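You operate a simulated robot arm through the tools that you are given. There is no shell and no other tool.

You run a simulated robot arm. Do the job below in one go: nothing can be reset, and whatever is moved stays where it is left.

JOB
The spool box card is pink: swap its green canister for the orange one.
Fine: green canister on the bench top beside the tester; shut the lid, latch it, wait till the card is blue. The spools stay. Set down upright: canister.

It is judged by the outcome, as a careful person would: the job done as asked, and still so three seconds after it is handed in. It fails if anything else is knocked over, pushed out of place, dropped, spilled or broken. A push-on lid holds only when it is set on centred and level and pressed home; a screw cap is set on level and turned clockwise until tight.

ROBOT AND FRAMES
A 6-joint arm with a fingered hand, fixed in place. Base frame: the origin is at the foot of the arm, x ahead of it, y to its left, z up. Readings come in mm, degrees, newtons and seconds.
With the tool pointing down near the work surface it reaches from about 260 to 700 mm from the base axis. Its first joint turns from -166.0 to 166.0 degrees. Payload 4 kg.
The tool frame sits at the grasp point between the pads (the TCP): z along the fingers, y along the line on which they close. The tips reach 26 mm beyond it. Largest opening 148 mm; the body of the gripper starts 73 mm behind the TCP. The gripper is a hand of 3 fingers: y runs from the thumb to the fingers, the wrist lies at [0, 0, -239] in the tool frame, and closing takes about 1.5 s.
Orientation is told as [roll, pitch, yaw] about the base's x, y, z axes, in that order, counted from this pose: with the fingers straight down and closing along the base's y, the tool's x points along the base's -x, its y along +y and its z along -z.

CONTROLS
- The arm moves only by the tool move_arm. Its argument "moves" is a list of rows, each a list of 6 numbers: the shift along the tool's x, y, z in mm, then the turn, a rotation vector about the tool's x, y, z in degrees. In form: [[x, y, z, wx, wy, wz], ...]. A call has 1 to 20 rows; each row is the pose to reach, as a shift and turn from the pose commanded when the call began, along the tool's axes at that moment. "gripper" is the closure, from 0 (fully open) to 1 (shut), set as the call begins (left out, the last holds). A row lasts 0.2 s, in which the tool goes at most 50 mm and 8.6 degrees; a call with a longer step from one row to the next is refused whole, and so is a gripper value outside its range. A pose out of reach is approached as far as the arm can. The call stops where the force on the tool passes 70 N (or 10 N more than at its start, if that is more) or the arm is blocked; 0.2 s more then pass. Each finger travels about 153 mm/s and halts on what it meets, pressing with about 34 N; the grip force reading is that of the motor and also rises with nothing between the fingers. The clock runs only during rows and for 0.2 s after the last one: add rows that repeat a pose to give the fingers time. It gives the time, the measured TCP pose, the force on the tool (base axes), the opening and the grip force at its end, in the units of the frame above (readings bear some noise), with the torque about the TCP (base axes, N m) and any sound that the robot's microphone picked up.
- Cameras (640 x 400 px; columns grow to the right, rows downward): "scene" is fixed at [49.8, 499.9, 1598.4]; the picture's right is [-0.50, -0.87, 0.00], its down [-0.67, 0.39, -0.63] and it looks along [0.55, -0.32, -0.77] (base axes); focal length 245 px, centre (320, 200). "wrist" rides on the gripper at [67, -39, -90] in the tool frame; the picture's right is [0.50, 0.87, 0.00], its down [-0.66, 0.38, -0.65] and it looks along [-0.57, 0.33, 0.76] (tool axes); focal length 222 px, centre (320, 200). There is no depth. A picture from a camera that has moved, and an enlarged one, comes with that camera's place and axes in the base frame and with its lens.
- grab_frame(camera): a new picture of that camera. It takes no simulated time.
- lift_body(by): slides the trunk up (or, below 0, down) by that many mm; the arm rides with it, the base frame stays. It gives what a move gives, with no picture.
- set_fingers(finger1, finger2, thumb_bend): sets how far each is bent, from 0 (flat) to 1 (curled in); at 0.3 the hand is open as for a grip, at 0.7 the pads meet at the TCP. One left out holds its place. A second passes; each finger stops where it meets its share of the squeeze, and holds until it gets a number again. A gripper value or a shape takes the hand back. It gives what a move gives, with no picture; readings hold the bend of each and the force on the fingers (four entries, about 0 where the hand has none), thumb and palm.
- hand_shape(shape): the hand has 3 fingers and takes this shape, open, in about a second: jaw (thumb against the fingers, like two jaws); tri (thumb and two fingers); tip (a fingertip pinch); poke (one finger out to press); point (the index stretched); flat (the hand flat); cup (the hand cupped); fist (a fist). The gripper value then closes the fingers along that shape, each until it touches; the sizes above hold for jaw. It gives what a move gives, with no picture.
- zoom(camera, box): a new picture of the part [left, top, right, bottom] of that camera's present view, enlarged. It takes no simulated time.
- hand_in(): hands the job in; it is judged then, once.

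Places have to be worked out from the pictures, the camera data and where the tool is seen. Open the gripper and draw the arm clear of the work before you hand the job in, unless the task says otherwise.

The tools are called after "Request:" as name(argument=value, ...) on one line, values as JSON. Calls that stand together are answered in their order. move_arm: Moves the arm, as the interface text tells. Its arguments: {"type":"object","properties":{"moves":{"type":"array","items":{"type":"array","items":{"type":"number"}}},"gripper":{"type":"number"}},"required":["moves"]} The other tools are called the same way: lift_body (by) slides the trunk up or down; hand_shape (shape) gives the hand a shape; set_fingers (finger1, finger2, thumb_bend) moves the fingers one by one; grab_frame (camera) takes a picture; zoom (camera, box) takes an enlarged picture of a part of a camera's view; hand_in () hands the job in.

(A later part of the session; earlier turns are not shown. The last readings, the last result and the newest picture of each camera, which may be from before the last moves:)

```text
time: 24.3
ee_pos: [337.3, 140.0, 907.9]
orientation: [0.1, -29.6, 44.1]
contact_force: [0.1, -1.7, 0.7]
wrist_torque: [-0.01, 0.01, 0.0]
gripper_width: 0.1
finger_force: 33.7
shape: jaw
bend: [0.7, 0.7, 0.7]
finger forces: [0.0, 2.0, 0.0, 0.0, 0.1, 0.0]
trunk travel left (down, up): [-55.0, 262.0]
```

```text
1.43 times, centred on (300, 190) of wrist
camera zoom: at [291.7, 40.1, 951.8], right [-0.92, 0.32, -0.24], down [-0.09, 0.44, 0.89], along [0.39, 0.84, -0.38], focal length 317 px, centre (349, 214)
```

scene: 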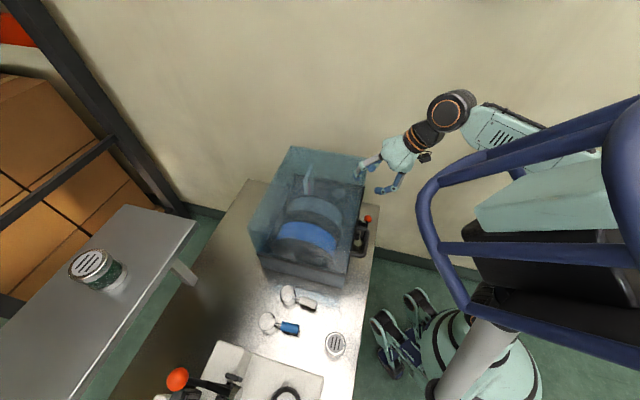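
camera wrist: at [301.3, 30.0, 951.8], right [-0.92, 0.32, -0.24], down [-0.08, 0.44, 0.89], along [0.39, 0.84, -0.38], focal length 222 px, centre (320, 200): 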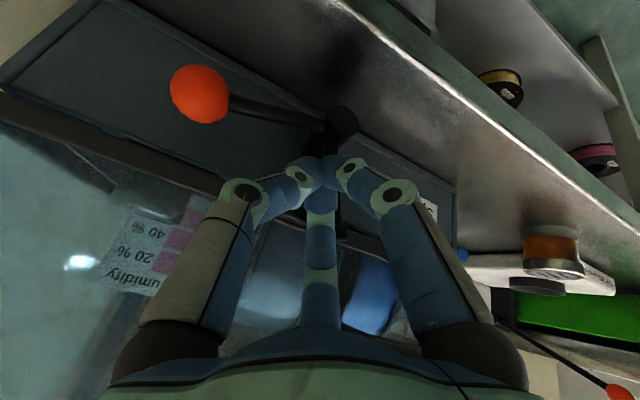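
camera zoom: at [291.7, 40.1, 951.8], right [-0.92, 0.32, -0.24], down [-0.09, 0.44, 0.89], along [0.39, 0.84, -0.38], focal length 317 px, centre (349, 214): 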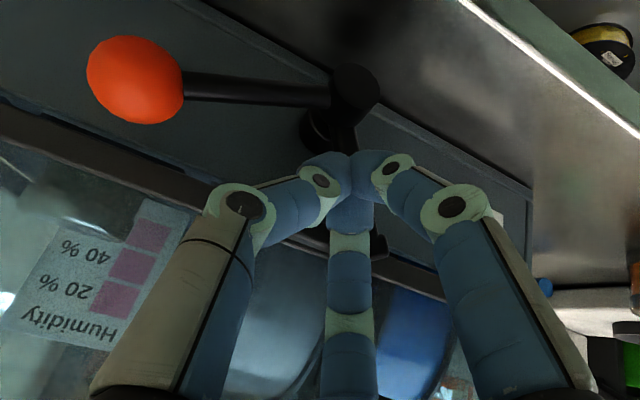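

The claw is sliding off the keeper; the lever is up about 33°. I'll back off slightly to see whether the lever stays there without support.

Request:
move_arm(moves=[[0, -8, 0, 0, 0, 0], [0, -16, 0, 0, 0, 0], [0, -16, 0, 0, 0, 0]])

Request:
zoom(camera="scene", box=[335, 200, 395, 250])

```text
time: 25.1
ee_pos: [347.6, 129.5, 906.9]
orientation: [0.1, -29.7, 44.0]
contact_force: [0.6, -0.3, -0.1]
wrist_torque: [0.01, 0.01, -0.02]
gripper_width: 0.0
finger_force: 34.2
shape: jaw
bend: [0.7, 0.7, 0.7]
finger forces: [0.1, 0.0, 0.0, 0.0, 0.1, 0.0]
trunk travel left (down, up): [-55.0, 262.0]
```

```text
8.00 times, centred on (365, 225) of scene
camera zoom: at [49.8, 499.9, 1598.4], right [-0.5, -0.87, 0.0], down [-0.67, 0.39, -0.63], along [0.55, -0.32, -0.77], focal length 1958 px, centre (-40, 0)
```

zoom: 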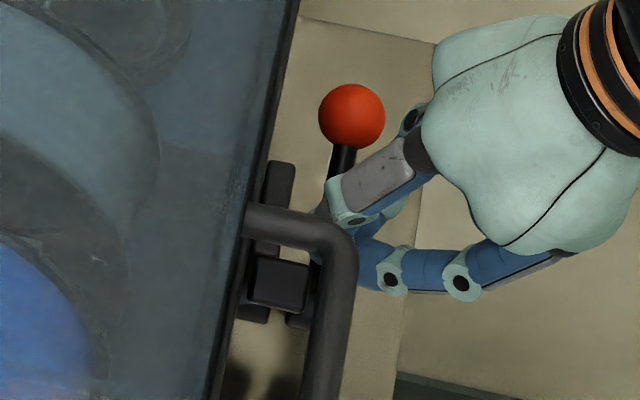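

The lever stays put on its own friction. I'll go up and around to the right side of the knob (now near u 351, v −223, z 896), then push it along its arc.

Request:
move_arm(moves=[[-17, 0, -30, 0, 0, 0], [-37, 0, -65, 0, 0, 0], [-37, -40, -65, 0, 0, 0], [-37, -80, -65, 0, 0, 0], [-37, -118, -65, 0, 0, 0], [-18, -118, -30, 0, 0, 0], [-2, -118, -4, 0, 0, 0]])

Request:
zoom(camera="scene", box=[335, 180, 411, 240])

Request:
grab_frame(camera="wrist")

```text
time: 26.7
ee_pos: [429.7, 45.5, 910.2]
orientation: [0.1, -29.5, 44.2]
contact_force: [-1.2, 0.9, -0.5]
wrist_torque: [-0.01, -0.02, -0.03]
gripper_width: 0.0
finger_force: 34.1
shape: jaw
bend: [0.7, 0.7, 0.7]
finger forces: [0.0, 0.0, 0.1, 0.0, 0.0, 0.0]
trunk travel left (down, up): [-55.0, 262.0]
```

```text
6.67 times, centred on (373, 210) of scene
camera zoom: at [49.8, 499.9, 1598.4], right [-0.5, -0.87, 0.0], down [-0.67, 0.39, -0.63], along [0.55, -0.32, -0.77], focal length 1632 px, centre (-33, 133)
```

zoom: 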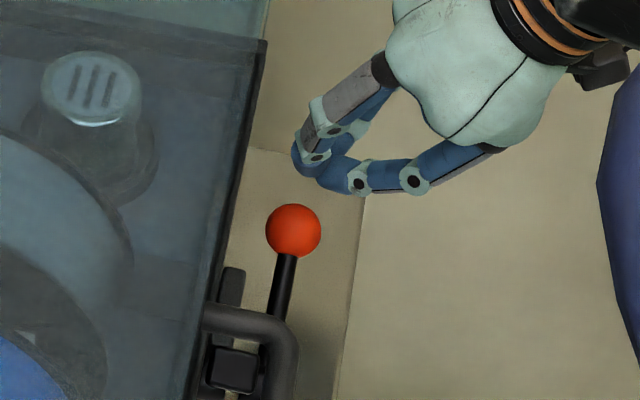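

```text
taken
camera wrist: at [383.8, -55.4, 954.7], right [-0.92, 0.32, -0.24], down [-0.09, 0.44, 0.89], along [0.39, 0.84, -0.38], focal length 222 px, centre (320, 200)
```

wrist: 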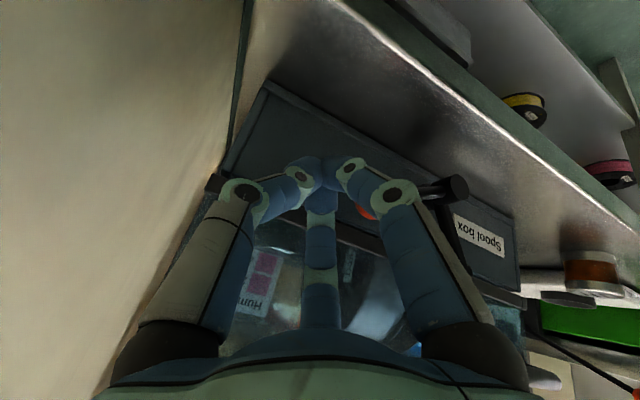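

The tip is right of the knob at the same height. I'll approach and push it along the arc toward upright.

Request:
move_arm(moves=[[0, 12, 0, 0, 0, 0], [0, 24, 0, 0, 0, 0], [-3, 30, -6, 0, 0, 0], [-7, 35, -12, 0, 0, 0], [-10, 43, -17, 0, 0, 0], [-13, 52, -23, 0, 0, 0], [-15, 62, -27, 0, 0, 0], [-17, 72, -30, 0, 0, 0], [-18, 80, -32, 0, 0, 0], [-18, 86, -33, 0, 0, 0]])

Request:
zoom(camera="scene", box=[335, 180, 411, 240])

```text
time: 28.9
ee_pos: [370.0, 104.5, 950.8]
orientation: [0.1, -29.7, 44.1]
contact_force: [-0.6, -0.1, -0.2]
wrist_torque: [-0.02, 0.01, -0.01]
gripper_width: 0.0
finger_force: 33.9
shape: jaw
bend: [0.7, 0.7, 0.7]
finger forces: [0.0, 0.0, 0.0, 0.0, 0.0, 0.1]
trunk travel left (down, up): [-55.0, 262.0]
```

```text
6.67 times, centred on (373, 210) of scene
camera zoom: at [49.8, 499.9, 1598.4], right [-0.5, -0.87, 0.0], down [-0.67, 0.39, -0.63], along [0.55, -0.32, -0.77], focal length 1632 px, centre (-33, 133)
```

zoom: 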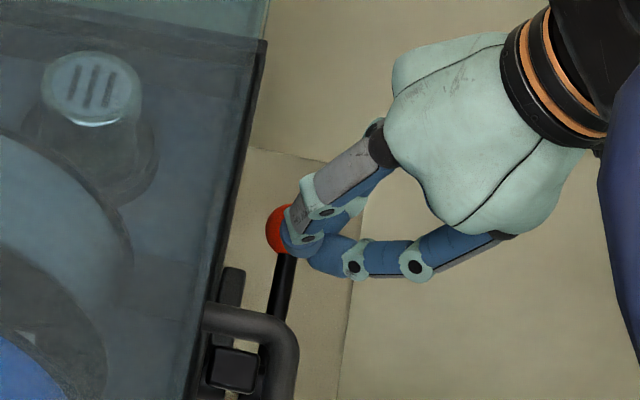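

The knob doesn't seem to have moved; the tip probably slid over the top of it. I'll check with the wrist camera.

Request:
grab_frame(camera="wrist")

Request:
zoom(camera="scene", box=[345, 195, 393, 235])

```text
taken
camera wrist: at [323.8, 4.3, 994.5], right [-0.92, 0.32, -0.25], down [-0.09, 0.44, 0.89], along [0.39, 0.84, -0.38], focal length 222 px, centre (320, 200)
```

wrist: 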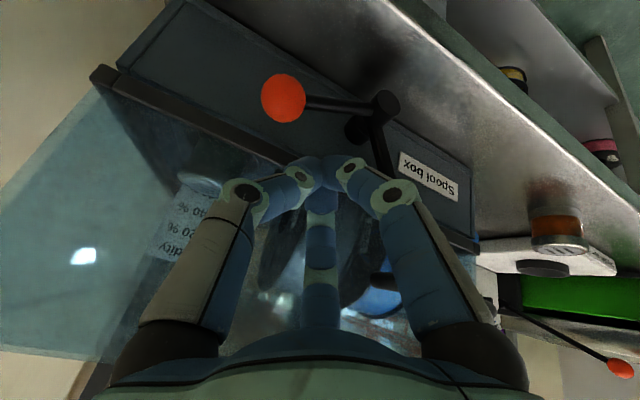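

```text
10.00 times, centred on (369, 215) of scene
camera zoom: at [49.8, 499.9, 1598.4], right [-0.5, -0.87, 0.0], down [-0.67, 0.39, -0.63], along [0.55, -0.32, -0.77], focal length 2447 px, centre (-170, 50)
```

zoom: 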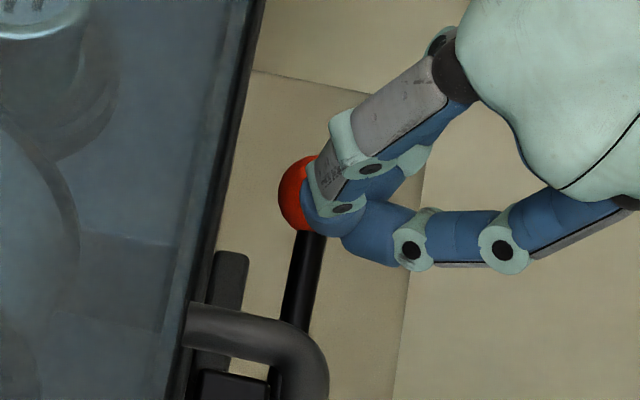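

The knob is still near (u 351, v −226, z 889), so the tip did slide over it. I'll go back to its right side but 20 mm lower, so the knob seats between the two fingers, and push again.

Request:
move_arm(moves=[[0, -28, 0, 0, 0, 0], [0, -56, 0, 0, 0, 0], [0, -86, 0, 0, 0, 0], [15, -86, 26, 0, 0, 0], [30, -86, 53, 0, 0, 0]])

Request:
move_arm(moves=[[0, 10, 0, 0, 0, 0], [0, 20, 0, 0, 0, 0], [0, 30, 0, 0, 0, 0], [-3, 36, -5, 0, 0, 0], [-6, 42, -10, 0, 0, 0]])

Request:
zoom(camera="scene", box=[335, 180, 411, 240])

Request:
grab_frame(camera="wrist")

```text
time: 30.1
ee_pos: [431.2, 41.9, 887.7]
orientation: [0.1, -29.6, 44.1]
contact_force: [-0.3, 0.8, 1.3]
wrist_torque: [0.02, -0.01, 0.02]
gripper_width: 0.2
finger_force: 34.4
shape: jaw
bend: [0.7, 0.7, 0.7]
finger forces: [0.1, 0.1, 0.0, 0.0, 0.0, 0.0]
trunk travel left (down, up): [-55.0, 262.0]
```

```text
time: 31.3
ee_pos: [400.8, 74.3, 900.8]
orientation: [0.3, -29.4, 44.1]
contact_force: [-0.8, -2.3, 0.1]
wrist_torque: [-0.01, -0.02, 0.01]
gripper_width: 0.2
finger_force: 33.6
shape: jaw
bend: [0.71, 0.7, 0.75]
finger forces: [0.0, 0.0, 0.0, 0.0, 0.1, 0.0]
trunk travel left (down, up): [-55.0, 262.0]
```

```text
6.67 times, centred on (373, 210) of scene
camera zoom: at [49.8, 499.9, 1598.4], right [-0.5, -0.87, 0.0], down [-0.67, 0.39, -0.63], along [0.55, -0.32, -0.77], focal length 1632 px, centre (-33, 133)
```

zoom: 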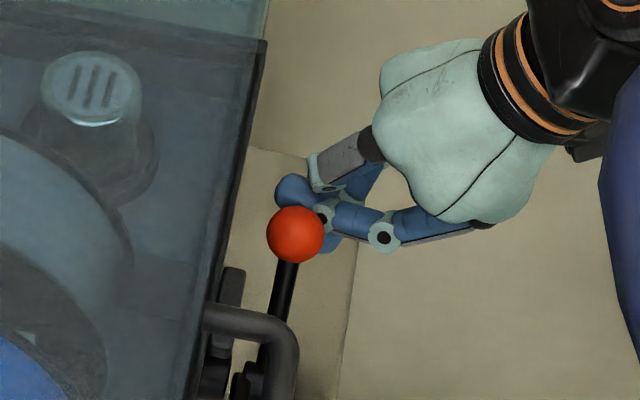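

```text
taken
camera wrist: at [355.1, -26.6, 944.1], right [-0.92, 0.32, -0.24], down [-0.08, 0.44, 0.89], along [0.39, 0.84, -0.38], focal length 222 px, centre (320, 200)
```

wrist: 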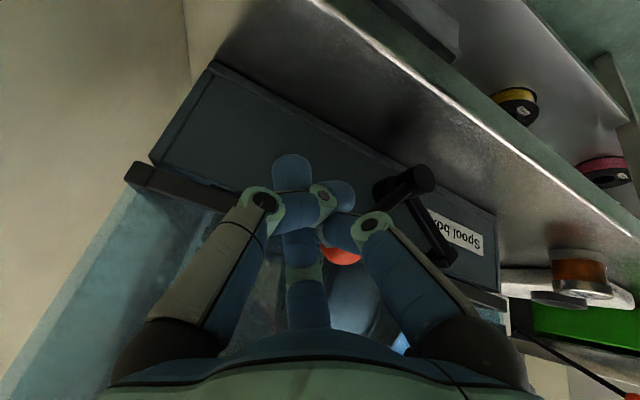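

It's working: the lever is now at about 53°, with the knob near (v −204, z 920). I'll continue along the arc toward upright.

Request:
move_arm(moves=[[-2, 7, -4, 0, 0, 0], [-4, 14, -8, 0, 0, 0], [-6, 22, -10, 0, 0, 0], [-7, 32, -12, 0, 0, 0], [-8, 42, -14, 0, 0, 0], [-8, 50, -14, 0, 0, 0]])

Request:
zoom(camera="scene", box=[335, 180, 411, 240])

Request:
grab_frame(camera="wrist")

```text
time: 32.6
ee_pos: [374.6, 96.0, 918.6]
orientation: [-0.8, -29.9, 43.9]
contact_force: [12.5, -51.2, 3.8]
wrist_torque: [0.54, 0.2, -0.39]
gripper_width: 0.0
finger_force: 34.5
shape: jaw
bend: [0.7, 0.7, 0.77]
finger forces: [92.9, 0.1, 0.0, 0.0, 0.0, 0.0]
trunk travel left (down, up): [-55.0, 262.0]
stopped in row 6: the force on the tool passed its limit at 76 N (the readings are from after the stop); the commanded pose is now the measured one
```

```text
6.67 times, centred on (373, 210) of scene
camera zoom: at [49.8, 499.9, 1598.4], right [-0.5, -0.87, 0.0], down [-0.67, 0.39, -0.63], along [0.55, -0.32, -0.77], focal length 1632 px, centre (-33, 133)
```

zoom: 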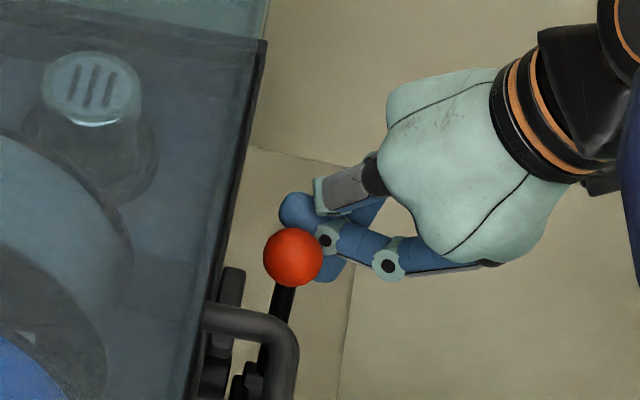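

```text
taken
camera wrist: at [327.2, -3.0, 963.0], right [-0.91, 0.33, -0.26], down [-0.09, 0.45, 0.89], along [0.41, 0.83, -0.38], focal length 222 px, centre (320, 200)
```

wrist: 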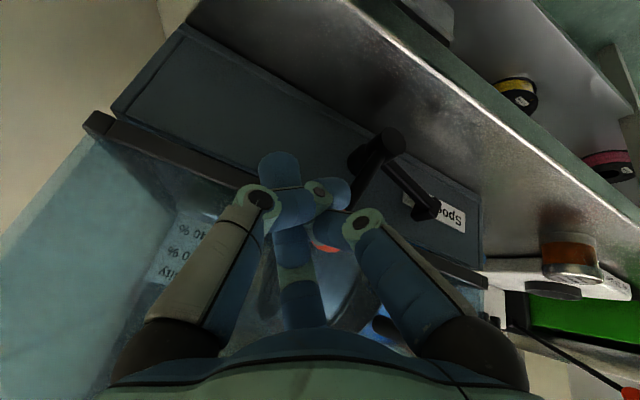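

That's the latch's end stop: the hook now points about 58–60° to the left, clear of the keeper. I'll back away to the right, go up, and look at the handle.

Request:
move_arm(moves=[[0, -15, 0, 0, 0, 0], [0, -30, 0, 0, 0, 0], [-20, -30, -35, 0, 0, 0], [-40, -30, -70, 0, 0, 0], [-60, -30, -105, 0, 0, 0], [-72, -30, -126, 0, 0, 0]])

Request:
zoom(camera="scene", box=[320, 180, 410, 260])

Request:
grab_frame(camera="wrist")

```text
time: 34.0
ee_pos: [391.1, 82.1, 1064.9]
orientation: [-0.5, -29.7, 44.1]
contact_force: [-0.1, -0.3, -0.2]
wrist_torque: [0.02, 0.0, 0.02]
gripper_width: 0.0
finger_force: 33.8
shape: jaw
bend: [0.7, 0.7, 0.76]
finger forces: [0.1, 0.0, 0.0, 0.0, 0.0, 0.0]
trunk travel left (down, up): [-55.0, 262.0]
```

```text
5.00 times, centred on (365, 220) of scene
camera zoom: at [49.8, 499.9, 1598.4], right [-0.5, -0.87, 0.0], down [-0.67, 0.39, -0.63], along [0.55, -0.32, -0.77], focal length 1224 px, centre (95, 100)
```

zoom: 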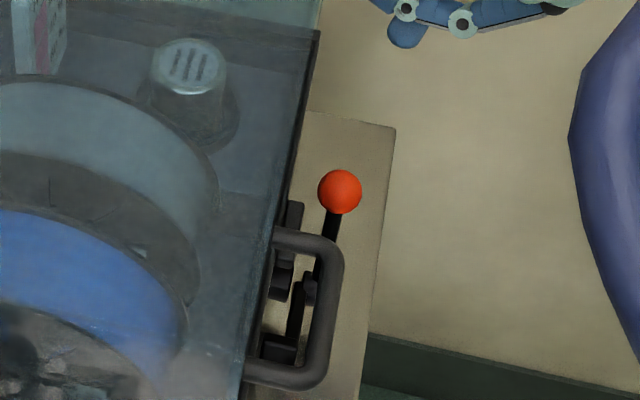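

```text
taken
camera wrist: at [344.4, -17.1, 1108.9], right [-0.91, 0.32, -0.26], down [-0.09, 0.45, 0.89], along [0.4, 0.83, -0.38], focal length 222 px, centre (320, 200)
```

wrist: 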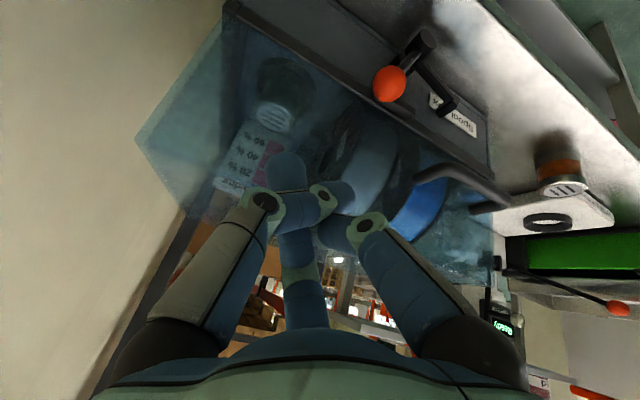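

The latch is clearly open. I'll enlarge the handle in both views to triangulate it.

Request:
zoom(camera="wrist", box=[370, 130, 530, 240])

Request:
zoom(camera="scene", box=[335, 215, 399, 263])

```text
3.64 times, centred on (450, 185) of wrist
camera zoom: at [344.4, -17.1, 1108.9], right [-0.91, 0.32, -0.26], down [-0.09, 0.45, 0.89], along [0.4, 0.83, -0.38], focal length 808 px, centre (-153, 254)
```

zoom: 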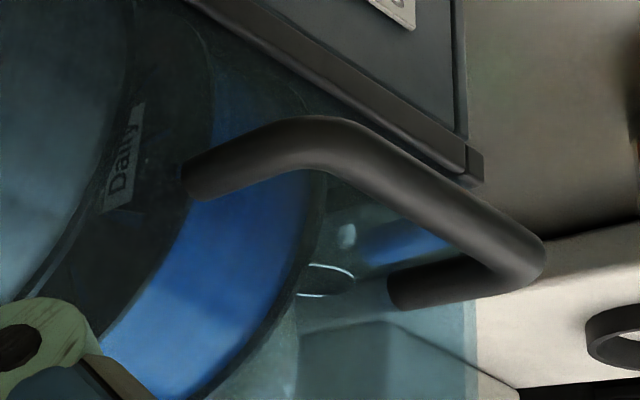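

```text
8.33 times, centred on (367, 239) of scene
camera zoom: at [49.8, 499.9, 1598.4], right [-0.5, -0.87, 0.0], down [-0.67, 0.39, -0.63], along [0.55, -0.32, -0.77], focal length 2039 px, centre (-72, -125)
```

zoom: 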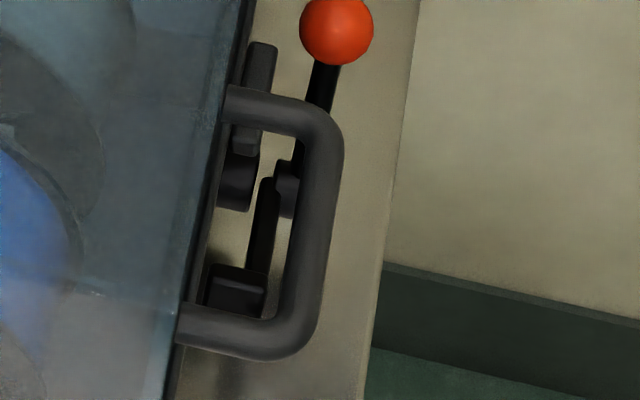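

The handle bar runs along v from −107 to −18 at u≈352, z≈974, about 29 mm off the lid face. I'll lean the hand toward −u/−v to keep the wrist reachable. I'll partly open the fingers to straddle the bar and stop short of it to check alignment.

Request:
move_arm(moves=[[4, 25, 4, -4.5, -0.5, -4.9], [8, 50, 8, -9, -0.9, -9.9], [12, 75, 12, -13.5, -1.4, -14.8], [16, 100, 16, -18, -1.9, -19.8], [19.5, 124.7, 20, -22.5, -2.35, -24.7], [19.5, 124.7, 20, -22.5, -2.35, -24.7], [19.5, 124.7, 20, -22.5, -2.35, -24.7]], gripper=0.7)

Request:
zoom(camera="scene", box=[320, 200, 410, 270])

Request:
grab_frame(camera="wrist")

```text
time: 35.6
ee_pos: [300.6, 166.6, 1035.4]
orientation: [7.0, -33.5, 72.8]
contact_force: [0.3, 0.7, -0.2]
wrist_torque: [0.0, 0.06, -0.02]
gripper_width: 44.1
finger_force: 0.0
shape: jaw
bend: [0.76, 0.76, 0.7]
finger forces: [0.0, 0.1, 0.1, 0.1, 0.1, 0.0]
trunk travel left (down, up): [-55.0, 262.0]
```

```text
5.71 times, centred on (365, 235) of scene
camera zoom: at [49.8, 499.9, 1598.4], right [-0.5, -0.87, 0.0], down [-0.67, 0.39, -0.63], along [0.55, -0.32, -0.77], focal length 1398 px, centre (63, 0)
```

zoom: 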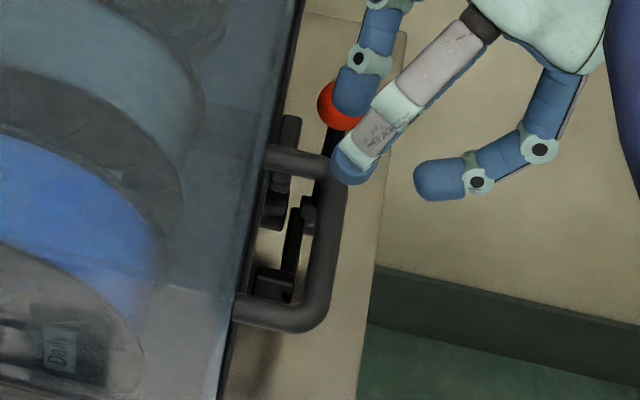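

```text
taken
camera wrist: at [318.4, 53.2, 1068.1], right [-0.96, -0.2, -0.19], down [-0.23, 0.24, 0.94], along [-0.14, 0.95, -0.28], focal length 222 px, centre (320, 200)
```

wrist: 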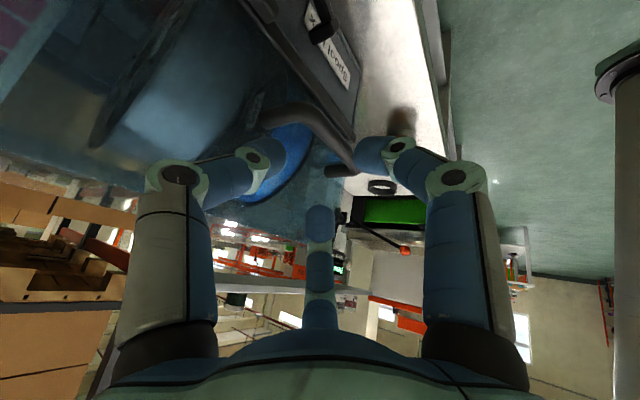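

The hand is where intended (u 330, v −95, z 1035), and the bar passes between the right and left fingertips in view. I'll enlarge to check the alignment along the approach axis.

Request:
zoom(camera="wrist", box=[240, 80, 420, 220])

```text
2.86 times, centred on (330, 150) of wrist
camera zoom: at [318.4, 53.2, 1068.1], right [-0.96, -0.2, -0.19], down [-0.23, 0.24, 0.94], along [-0.14, 0.95, -0.28], focal length 635 px, centre (291, 343)
```

zoom: 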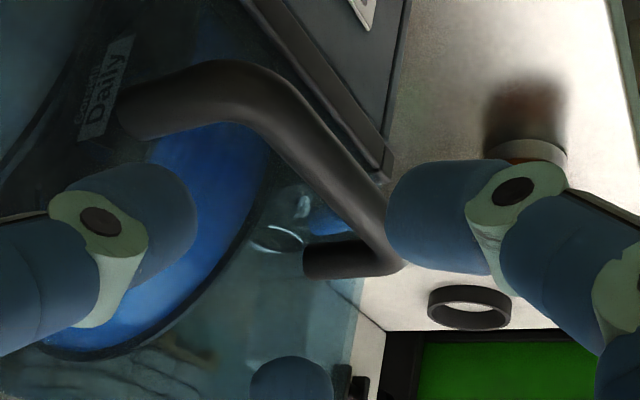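

The bar sits about 7 mm to the front-finger side of the approach axis, as planned. I'll advance along the tool axis so the bar ends up between the front finger and the other two.

Request:
move_arm(moves=[[0, 0, 12, 0, 0, 0], [0, 0, 24, 0, 0, 0], [0, 0, 36, 0, 0, 0], [0, 0, 48, 0, 0, 0], [0, 0, 60, 0, 0, 0]])

Request:
zoom(camera="scene", box=[320, 200, 410, 270])

Request:
grab_frame(camera="wrist")

```text
time: 36.8
ee_pos: [302.1, 200.2, 988.3]
orientation: [6.8, -33.7, 72.8]
contact_force: [-4.2, 4.3, 22.1]
wrist_torque: [-0.11, -0.57, 0.09]
gripper_width: 41.9
finger_force: 0.1
shape: jaw
bend: [0.76, 0.76, 0.72]
finger forces: [0.1, 0.0, 0.1, 0.1, 21.3, 0.0]
trunk travel left (down, up): [-55.0, 262.0]
```

```text
5.71 times, centred on (365, 235) of scene
camera zoom: at [49.8, 499.9, 1598.4], right [-0.5, -0.87, 0.0], down [-0.67, 0.39, -0.63], along [0.55, -0.32, -0.77], focal length 1398 px, centre (63, 0)
```

zoom: 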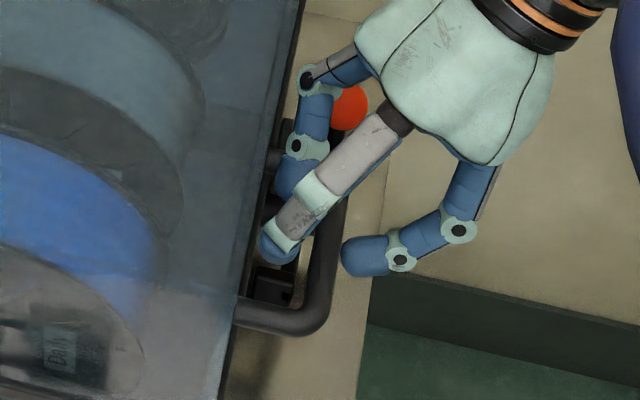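

```text
taken
camera wrist: at [319.6, 87.6, 1020.5], right [-0.96, -0.2, -0.19], down [-0.24, 0.24, 0.94], along [-0.14, 0.95, -0.28], focal length 222 px, centre (320, 200)
```

wrist: 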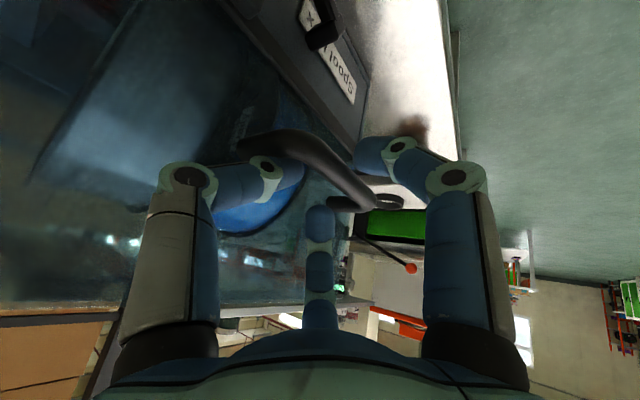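

The gap fingers went in behind the bar, but the thumb is resting on the handle's right leg (21 N). I'll back off a little, slide 16 mm left along the bar and re-enter.

Request:
move_arm(moves=[[0, 0, -10, 0, 0, 0], [-3.2, 6.6, -7, 0, 0, 0], [-7, 15, -3, 0, 0, 0], [-7, 15, 7, 0, 0, 0]])

Request:
zoom(camera="scene", box=[320, 200, 410, 270])

Request:
zoom(camera="wrist", box=[220, 90, 440, 260])

```text
time: 37.8
ee_pos: [290.9, 212.5, 986.1]
orientation: [7.0, -33.5, 72.6]
contact_force: [-0.7, 0.5, 0.0]
wrist_torque: [-0.01, 0.0, -0.02]
gripper_width: 44.1
finger_force: 0.1
shape: jaw
bend: [0.76, 0.76, 0.7]
finger forces: [0.0, 0.0, 0.0, 0.1, 0.0, 0.0]
trunk travel left (down, up): [-55.0, 262.0]
```

```text
5.71 times, centred on (365, 235) of scene
camera zoom: at [49.8, 499.9, 1598.4], right [-0.5, -0.87, 0.0], down [-0.67, 0.39, -0.63], along [0.55, -0.32, -0.77], focal length 1398 px, centre (63, 0)
```

zoom: 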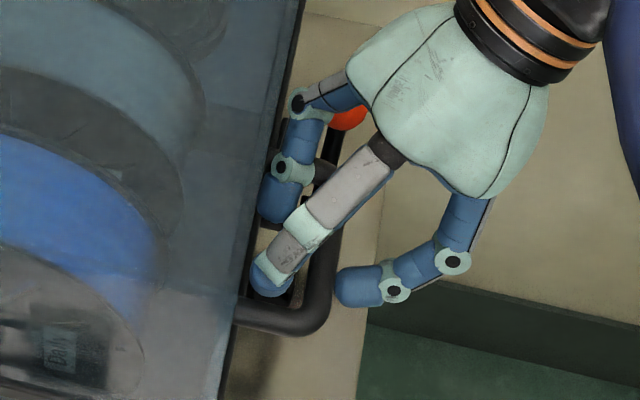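

```text
2.35 times, centred on (330, 175) of wrist
camera zoom: at [308.6, 100.0, 1017.8], right [-0.96, -0.2, -0.19], down [-0.23, 0.24, 0.94], along [-0.14, 0.95, -0.28], focal length 523 px, centre (296, 259)
```

zoom: 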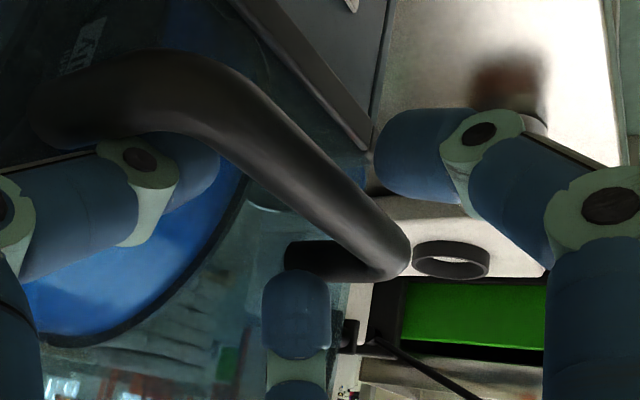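

The bar is now clear between all three fingers with no contact. I'll close the hand around it.

Request:
move_arm(moves=[[1, -2, 3, 0, 0, 0], [1, -2, 3, 0, 0, 0], [1, -2, 3, 0, 0, 0], [1, -2, 3, 0, 0, 0], [1, -2, 3, 0, 0, 0]], gripper=1)

Request:
zoom(camera="scene", box=[320, 200, 410, 270])

Request:
zoom(camera="wrist", box=[220, 90, 440, 260])

```text
time: 39.0
ee_pos: [292.7, 214.3, 982.2]
orientation: [7.0, -33.5, 72.7]
contact_force: [1.8, 3.1, -2.8]
wrist_torque: [0.04, 0.01, -0.11]
gripper_width: 0.2
finger_force: 34.0
shape: jaw
bend: [0.76, 0.7, 0.68]
finger forces: [21.7, 0.1, 0.0, 0.0, 2.1, 0.0]
trunk travel left (down, up): [-55.0, 262.0]
```

```text
5.71 times, centred on (365, 235) of scene
camera zoom: at [49.8, 499.9, 1598.4], right [-0.5, -0.87, 0.0], down [-0.67, 0.39, -0.63], along [0.55, -0.32, -0.77], focal length 1398 px, centre (63, 0)
```

zoom: 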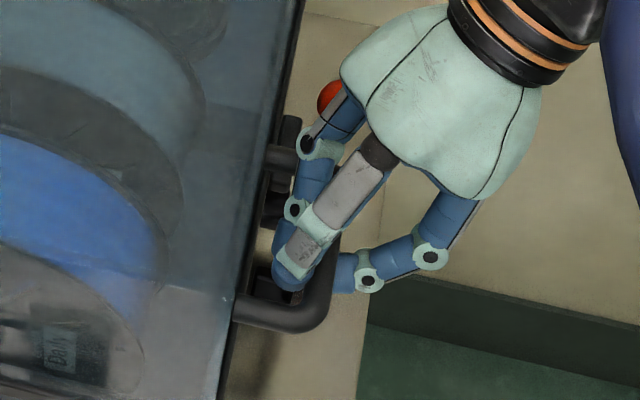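

```text
2.35 times, centred on (330, 175) of wrist
camera zoom: at [310.9, 101.0, 1014.5], right [-0.96, -0.2, -0.19], down [-0.23, 0.24, 0.94], along [-0.14, 0.95, -0.28], focal length 523 px, centre (296, 259)
```

zoom: 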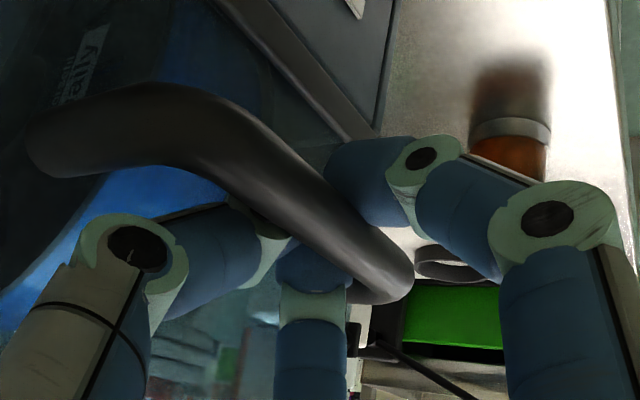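

The fingers are caged under the bar. I'll lift along the lid's hinge arc (hinge estimated near u 667, z 905), starting with a few degrees to check that the lid is free.

Request:
move_arm(moves=[[-6, 0, -6, 0, 0, 0], [-12, 0, -12, 0, 0, 0], [-16, -0.5, -16, 0, 0, 0], [-20.5, -1, -19.5, 0, 0, 0]])

Request:
zoom(camera="scene", box=[230, 130, 430, 280])

```text
time: 40.0
ee_pos: [298.3, 220.9, 1008.5]
orientation: [7.1, -33.5, 72.7]
contact_force: [4.7, 5.0, -5.2]
wrist_torque: [0.06, 0.0, -0.08]
gripper_width: 0.0
finger_force: 34.1
shape: jaw
bend: [0.76, 0.7, 0.68]
finger forces: [21.0, 0.1, 0.0, 0.0, 3.7, 0.0]
trunk travel left (down, up): [-55.0, 262.0]
```

```text
2.67 times, centred on (330, 205) of scene
camera zoom: at [49.8, 499.9, 1598.4], right [-0.5, -0.87, 0.0], down [-0.67, 0.39, -0.63], along [0.55, -0.32, -0.77], focal length 653 px, centre (293, 187)
```

zoom: 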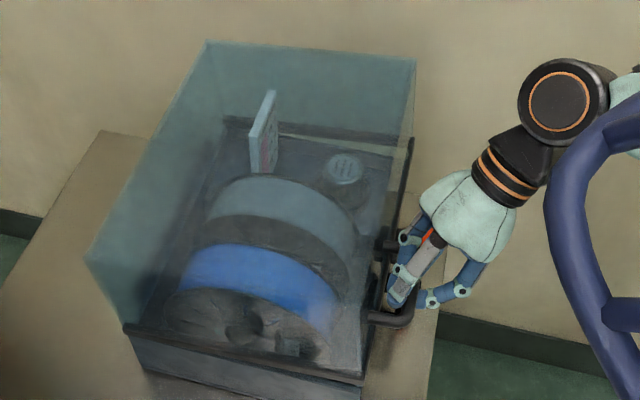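

The lid lifts freely with low force. I'll continue along the arc to about 30°.

Request:
move_arm(moves=[[-10.5, -1, -9, 0, 0, 0], [-21.6, -2.2, -17.8, 0, 0, 0], [-33, -4, -26, 0, 0, 0], [-44.5, -5.8, -33.9, 0, 0, 0], [-56, -8, -41, 0, 0, 0], [-68.2, -10.7, -48.1, 0, 0, 0], [-80.5, -13.7, -54.5, 0, 0, 0], [-92.8, -16.9, -60.4, 0, 0, 0], [-105.3, -20.5, -65.7, 0, 0, 0], [-117.9, -24.2, -70.6, 0, 0, 0]])

Request:
zoom(camera="scene", box=[230, 100, 430, 280])

```text
time: 42.2
ee_pos: [349.7, 271.0, 1129.8]
orientation: [7.0, -33.3, 72.7]
contact_force: [7.2, 13.6, -16.0]
wrist_torque: [0.02, -0.05, -0.06]
gripper_width: 0.0
finger_force: 34.1
shape: jaw
bend: [0.76, 0.7, 0.68]
finger forces: [20.7, 0.0, 0.1, 0.0, 11.0, 0.0]
trunk travel left (down, up): [-55.0, 262.0]
```

```text
2.22 times, centred on (330, 190) of scene
camera zoom: at [49.8, 499.9, 1598.4], right [-0.5, -0.87, 0.0], down [-0.67, 0.39, -0.63], along [0.55, -0.32, -0.77], focal length 544 px, centre (298, 222)
```

zoom: 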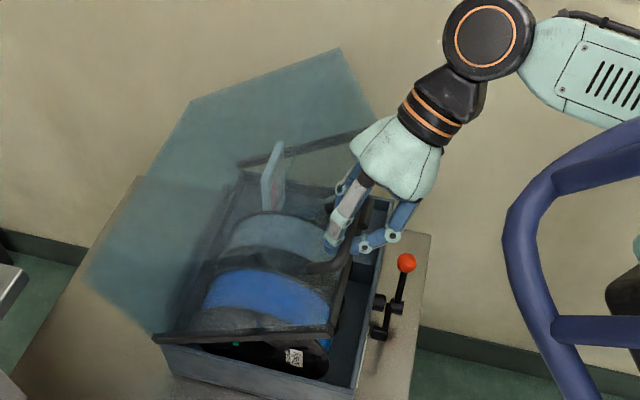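

The lid is at about 30°. The force points inward along the radius, so I'll correct the hinge estimate to about (665, 895) and continue to about 60°.

Request:
move_arm(moves=[[-14, -6, -1.5, 0, 0, 0], [-27.8, -11.8, -3.3, 0, 0, 0], [-40.7, -16.8, -6, 0, 0, 0], [-53.6, -21.8, -8.4, 0, 0, 0], [-66.5, -27.3, -10, 0, 0, 0], [-79.3, -32.8, -11.2, 0, 0, 0], [-92, -38.8, -11.6, 0, 0, 0], [-104.8, -44.8, -11.8, 0, 0, 0], [-117.3, -51.2, -11.2, 0, 0, 0], [-129.8, -57.5, -10.1, 0, 0, 0], [-142, -64, -8.4, 0, 0, 0], [-154.2, -71, -6.2, 0, 0, 0]])

Request:
grab_frame(camera="scene")

Request:
grab_frame(camera="wrist")

```text
time: 44.8
ee_pos: [448.6, 367.3, 1208.7]
orientation: [7.1, -33.2, 72.7]
contact_force: [-5.4, 10.3, -12.4]
wrist_torque: [0.25, -0.06, -0.46]
gripper_width: 0.0
finger_force: 33.9
shape: jaw
bend: [0.78, 0.7, 0.65]
finger forces: [15.7, 3.2, 0.0, 0.1, 0.1, 0.1]
out of reach, approached as far as the arm can: row 12
trunk travel left (down, up): [-55.0, 262.0]
```

```text
taken
```

scene: 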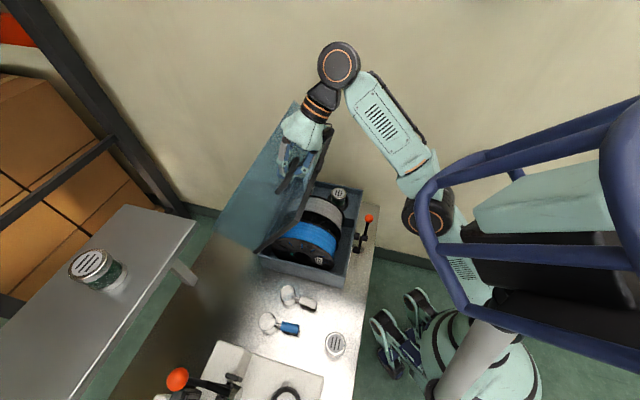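

```text
taken
camera wrist: at [466.5, 254.9, 1241.4], right [-0.96, -0.2, -0.18], down [-0.23, 0.25, 0.94], along [-0.14, 0.95, -0.28], focal length 222 px, centre (320, 200)
```

wrist: 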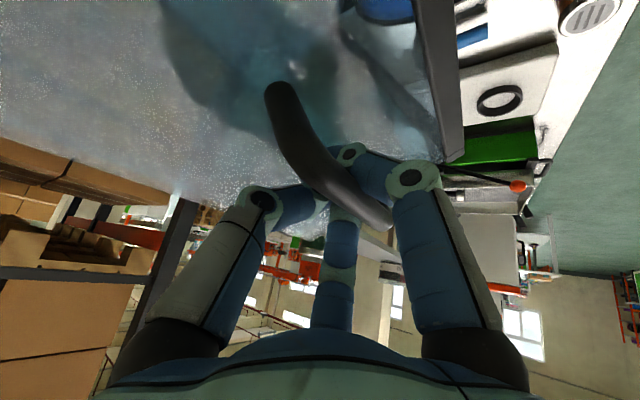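

The lid is about 59° open and the wrist is at its upper reach limit. I'll rotate the hand to point more forward, which lowers the wrist, while I continue opening along the arc.

Request:
move_arm(moves=[[-11.1, -4.6, -1.5, 3, -6.25, -2.85], [-20, -9.5, -0.1, 6, -12.5, -5.7], [-28.7, -14.4, 1.6, 9, -18.75, -8.55], [-37.1, -19.5, 3.9, 12, -25, -11.4], [-45.2, -24.6, 6.6, 15, -31.25, -14.25], [-53, -29.8, 9.7, 18, -37.5, -17.1]])

Request:
grab_frame(camera="scene")

Request:
grab_frame(camera="wrist")

```text
time: 45.6
ee_pos: [488.4, 399.4, 1237.3]
orientation: [-3.7, -46.6, 80.2]
contact_force: [-11.2, 22.5, -35.9]
wrist_torque: [1.15, -0.18, -0.71]
gripper_width: 0.3
finger_force: 33.9
shape: jaw
bend: [0.76, 0.7, 0.65]
finger forces: [32.7, 0.0, 0.0, 0.0, 0.0, 0.1]
out of reach, approached as far as the arm can: row 1, 2, 3
trunk travel left (down, up): [-55.0, 262.0]
stopped in row 3: the force on the tool passed its limit at 73 N (the readings are from after the stop); the commanded pose is now the measured one
```

```text
taken
```

scene: 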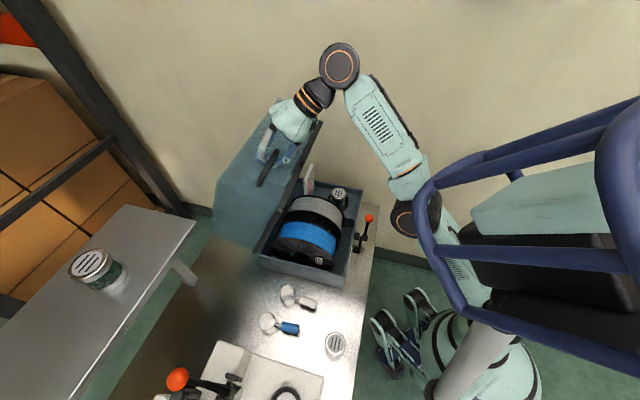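

```text
taken
camera wrist: at [502.0, 280.5, 1251.6], right [-0.9, -0.15, -0.4], down [-0.41, 0.06, 0.91], along [-0.11, 0.99, -0.12], focal length 222 px, centre (320, 200)
```

wrist: 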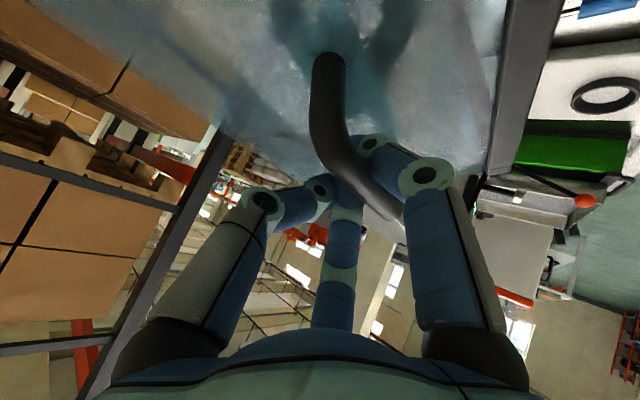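

The lid is now about 70° open, past its balance point, but the arm pulled upward at the joint limit. I'll relax down 12 mm and read the force.

Request:
move_arm(moves=[[4.4, 0.2, 4.1, 0, 0, 0], [8.8, 0.5, 8.2, 0, 0, 0], [8.8, 0.5, 8.2, 0, 0, 0]])

Request:
zoom(camera="scene", box=[200, 60, 380, 290])

```text
time: 46.4
ee_pos: [491.1, 400.7, 1238.5]
orientation: [-4.3, -47.1, 80.7]
contact_force: [-17.7, 25.3, -23.0]
wrist_torque: [0.94, 0.13, -0.81]
gripper_width: 0.0
finger_force: 33.7
shape: jaw
bend: [0.76, 0.7, 0.65]
finger forces: [26.9, 0.1, 0.1, 0.0, 0.1, 0.1]
out of reach, approached as far as the arm can: row 1, 2, 3
trunk travel left (down, up): [-55.0, 262.0]
```

```text
1.74 times, centred on (290, 175) of scene
camera zoom: at [49.8, 499.9, 1598.4], right [-0.5, -0.87, 0.0], down [-0.67, 0.39, -0.63], along [0.55, -0.32, -0.77], focal length 426 px, centre (372, 244)
```

zoom: 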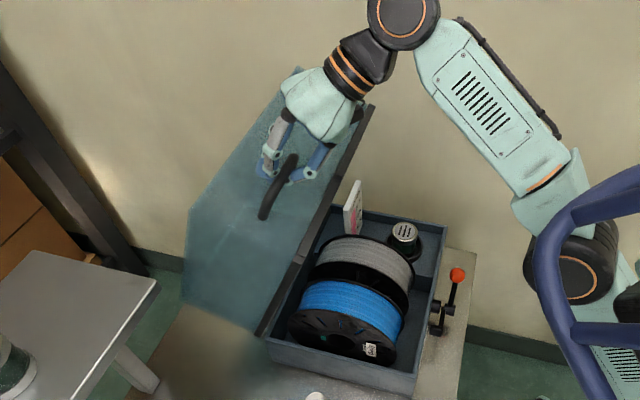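

The handle load is small, so the lid is light and near balance. I'll open the fingers to a loose cage around the bar and see whether the lid stays.

Request:
move_arm(moves=[[0, 0, 0, 0, 0, 0], [0, 0, 0, 0, 0, 0], [0, 0, 0, 0, 0, 0]], gripper=0.7)

Request:
zoom(camera="scene", box=[200, 60, 380, 290])

Request:
grab_frame(camera="wrist")

```text
time: 47.2
ee_pos: [492.8, 394.9, 1241.0]
orientation: [-4.4, -47.4, 80.7]
contact_force: [0.0, 0.1, -0.6]
wrist_torque: [0.02, -0.06, 0.0]
gripper_width: 44.1
finger_force: 0.2
shape: jaw
bend: [0.76, 0.76, 0.7]
finger forces: [1.1, 0.0, 0.0, 0.0, 0.1, 0.1]
trunk travel left (down, up): [-55.0, 262.0]
```

```text
1.74 times, centred on (290, 175) of scene
camera zoom: at [49.8, 499.9, 1598.4], right [-0.5, -0.87, 0.0], down [-0.67, 0.39, -0.63], along [0.55, -0.32, -0.77], focal length 426 px, centre (372, 244)
```

zoom: 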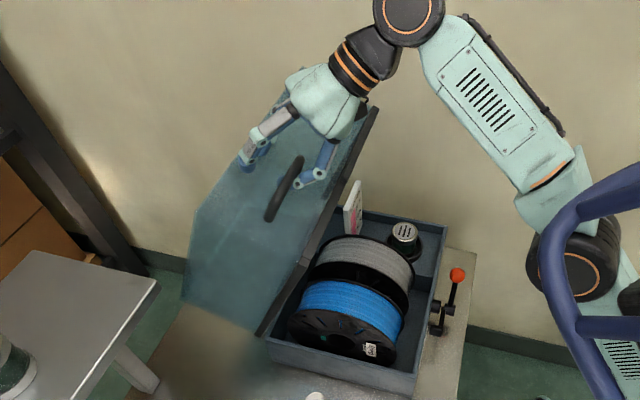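

```text
taken
camera wrist: at [507.5, 276.2, 1253.3], right [-0.9, -0.15, -0.41], down [-0.42, 0.05, 0.9], along [-0.11, 0.99, -0.11], focal length 222 px, centre (320, 200)
```

wrist: 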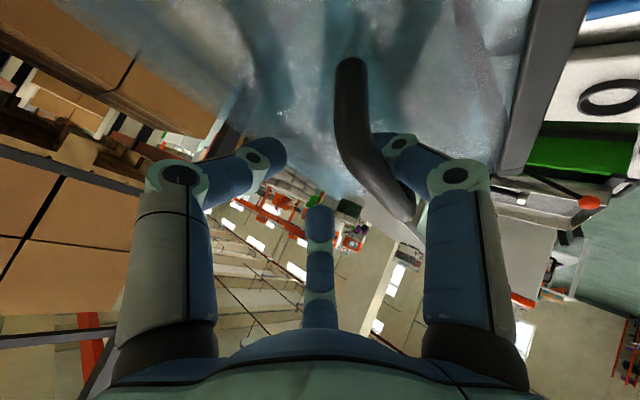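

The lid load is about 1 N now. I'll ease the hand back a few millimetres to see whether the lid follows (wants to close) or holds by itself, with the finger still in place to catch it.

Request:
move_arm(moves=[[3.3, 3.2, -3.8, 0, 0, 0], [6.6, 6.4, -7.6, 0, 0, 0], [6.6, 6.4, -7.6, 0, 0, 0], [6.6, 6.4, -7.6, 0, 0, 0]])

Request:
zoom(camera="wrist", box=[220, 30, 500, 260])

```text
time: 48.2
ee_pos: [478.7, 382.1, 1232.8]
orientation: [-4.3, -47.2, 80.7]
contact_force: [-0.2, 1.0, 0.0]
wrist_torque: [0.0, 0.0, 0.0]
gripper_width: 44.4
finger_force: 0.1
shape: jaw
bend: [0.76, 0.76, 0.7]
finger forces: [0.1, 0.1, 0.0, 0.0, 0.5, 0.1]
trunk travel left (down, up): [-55.0, 262.0]
```

```text
1.74 times, centred on (360, 145) of wrist
camera zoom: at [492.8, 263.8, 1244.5], right [-0.9, -0.15, -0.41], down [-0.42, 0.06, 0.9], along [-0.11, 0.99, -0.11], focal length 386 px, centre (250, 296)
```

zoom: 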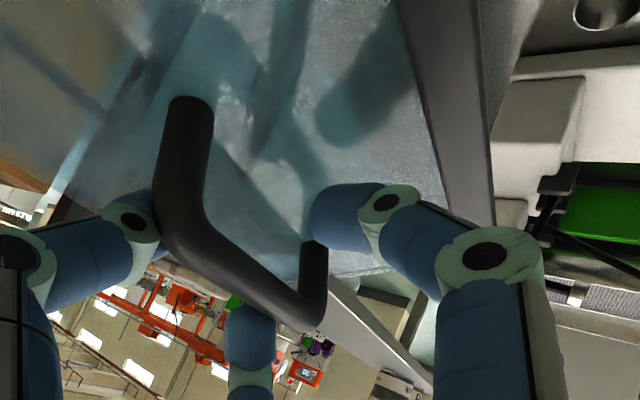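

The lid held while I backed off 19 mm, and the bar is now free between the fingers. I'll open slightly more and withdraw along the tool axis, slowly at first.

Request:
move_arm(moves=[[0, 0, 0, 0, 0, 0], [0, 0, 0, 0, 0, 0], [0, 0, -5, 0, 0, 0], [0, 0, -10, 0, 0, 0], [0, 0, -15, 0, 0, 0], [0, 0, -20, 0, 0, 0]], gripper=0.62)

Request:
zoom(camera="wrist", box=[220, 30, 500, 260])

Request:
zoom(camera="scene", box=[200, 60, 380, 290])

```text
time: 49.6
ee_pos: [474.6, 367.7, 1248.3]
orientation: [-4.3, -47.2, 80.5]
contact_force: [0.7, -0.2, -0.7]
wrist_torque: [0.0, -0.01, 0.03]
gripper_width: 55.9
finger_force: 0.1
shape: jaw
bend: [0.77, 0.77, 0.7]
finger forces: [0.0, 0.0, 0.0, 0.0, 0.3, 0.0]
trunk travel left (down, up): [-55.0, 262.0]
```

```text
1.74 times, centred on (360, 145) of wrist
camera zoom: at [488.9, 250.0, 1259.2], right [-0.9, -0.15, -0.41], down [-0.42, 0.06, 0.9], along [-0.11, 0.99, -0.11], focal length 386 px, centre (250, 296)
```

zoom: 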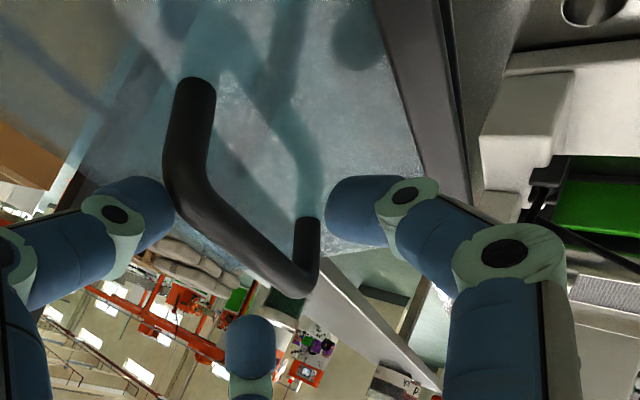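

```text
1.74 times, centred on (290, 175) of scene
camera zoom: at [49.8, 499.9, 1598.4], right [-0.5, -0.87, 0.0], down [-0.67, 0.39, -0.63], along [0.55, -0.32, -0.77], focal length 426 px, centre (372, 244)
```

zoom: 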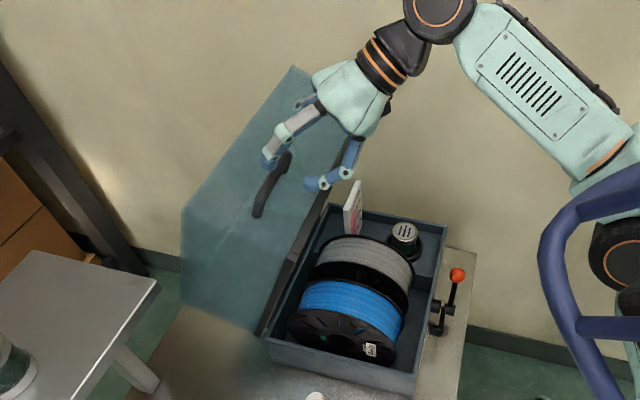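

The handle is coming free without force and the lid looks settled open. I'll continue withdrawing, then check the lid.

Request:
move_arm(moves=[[0, 0, -15, 0, 0, 0], [0, 0, -35, 0, 0, 0], [0, 0, -60, 0, 0, 0]])

Request:
zoom(camera="scene", box=[200, 60, 380, 290])

Request:
grab_frame(camera="wrist")

```text
time: 50.4
ee_pos: [466.0, 326.0, 1286.4]
orientation: [-4.2, -47.3, 80.6]
contact_force: [0.5, 0.3, 0.2]
wrist_torque: [0.01, 0.01, -0.02]
gripper_width: 55.9
finger_force: 0.0
shape: jaw
bend: [0.77, 0.77, 0.7]
finger forces: [0.1, 0.0, 0.0, 0.1, 0.0, 0.0]
trunk travel left (down, up): [-55.0, 262.0]
```

```text
1.74 times, centred on (290, 175) of scene
camera zoom: at [49.8, 499.9, 1598.4], right [-0.5, -0.87, 0.0], down [-0.67, 0.39, -0.63], along [0.55, -0.32, -0.77], focal length 426 px, centre (372, 244)
```

zoom: 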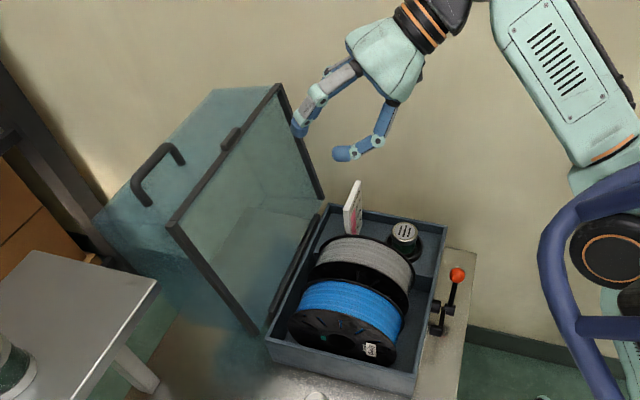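

```text
taken
camera wrist: at [479.4, 208.2, 1299.5], right [-0.9, -0.15, -0.41], down [-0.42, 0.06, 0.9], along [-0.11, 0.99, -0.11], focal length 222 px, centre (320, 200)
```

wrist: 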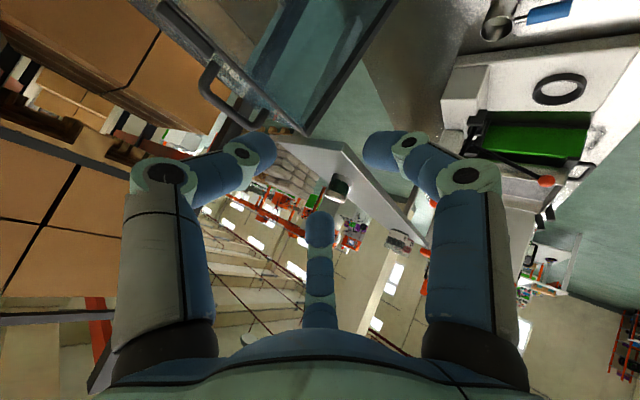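

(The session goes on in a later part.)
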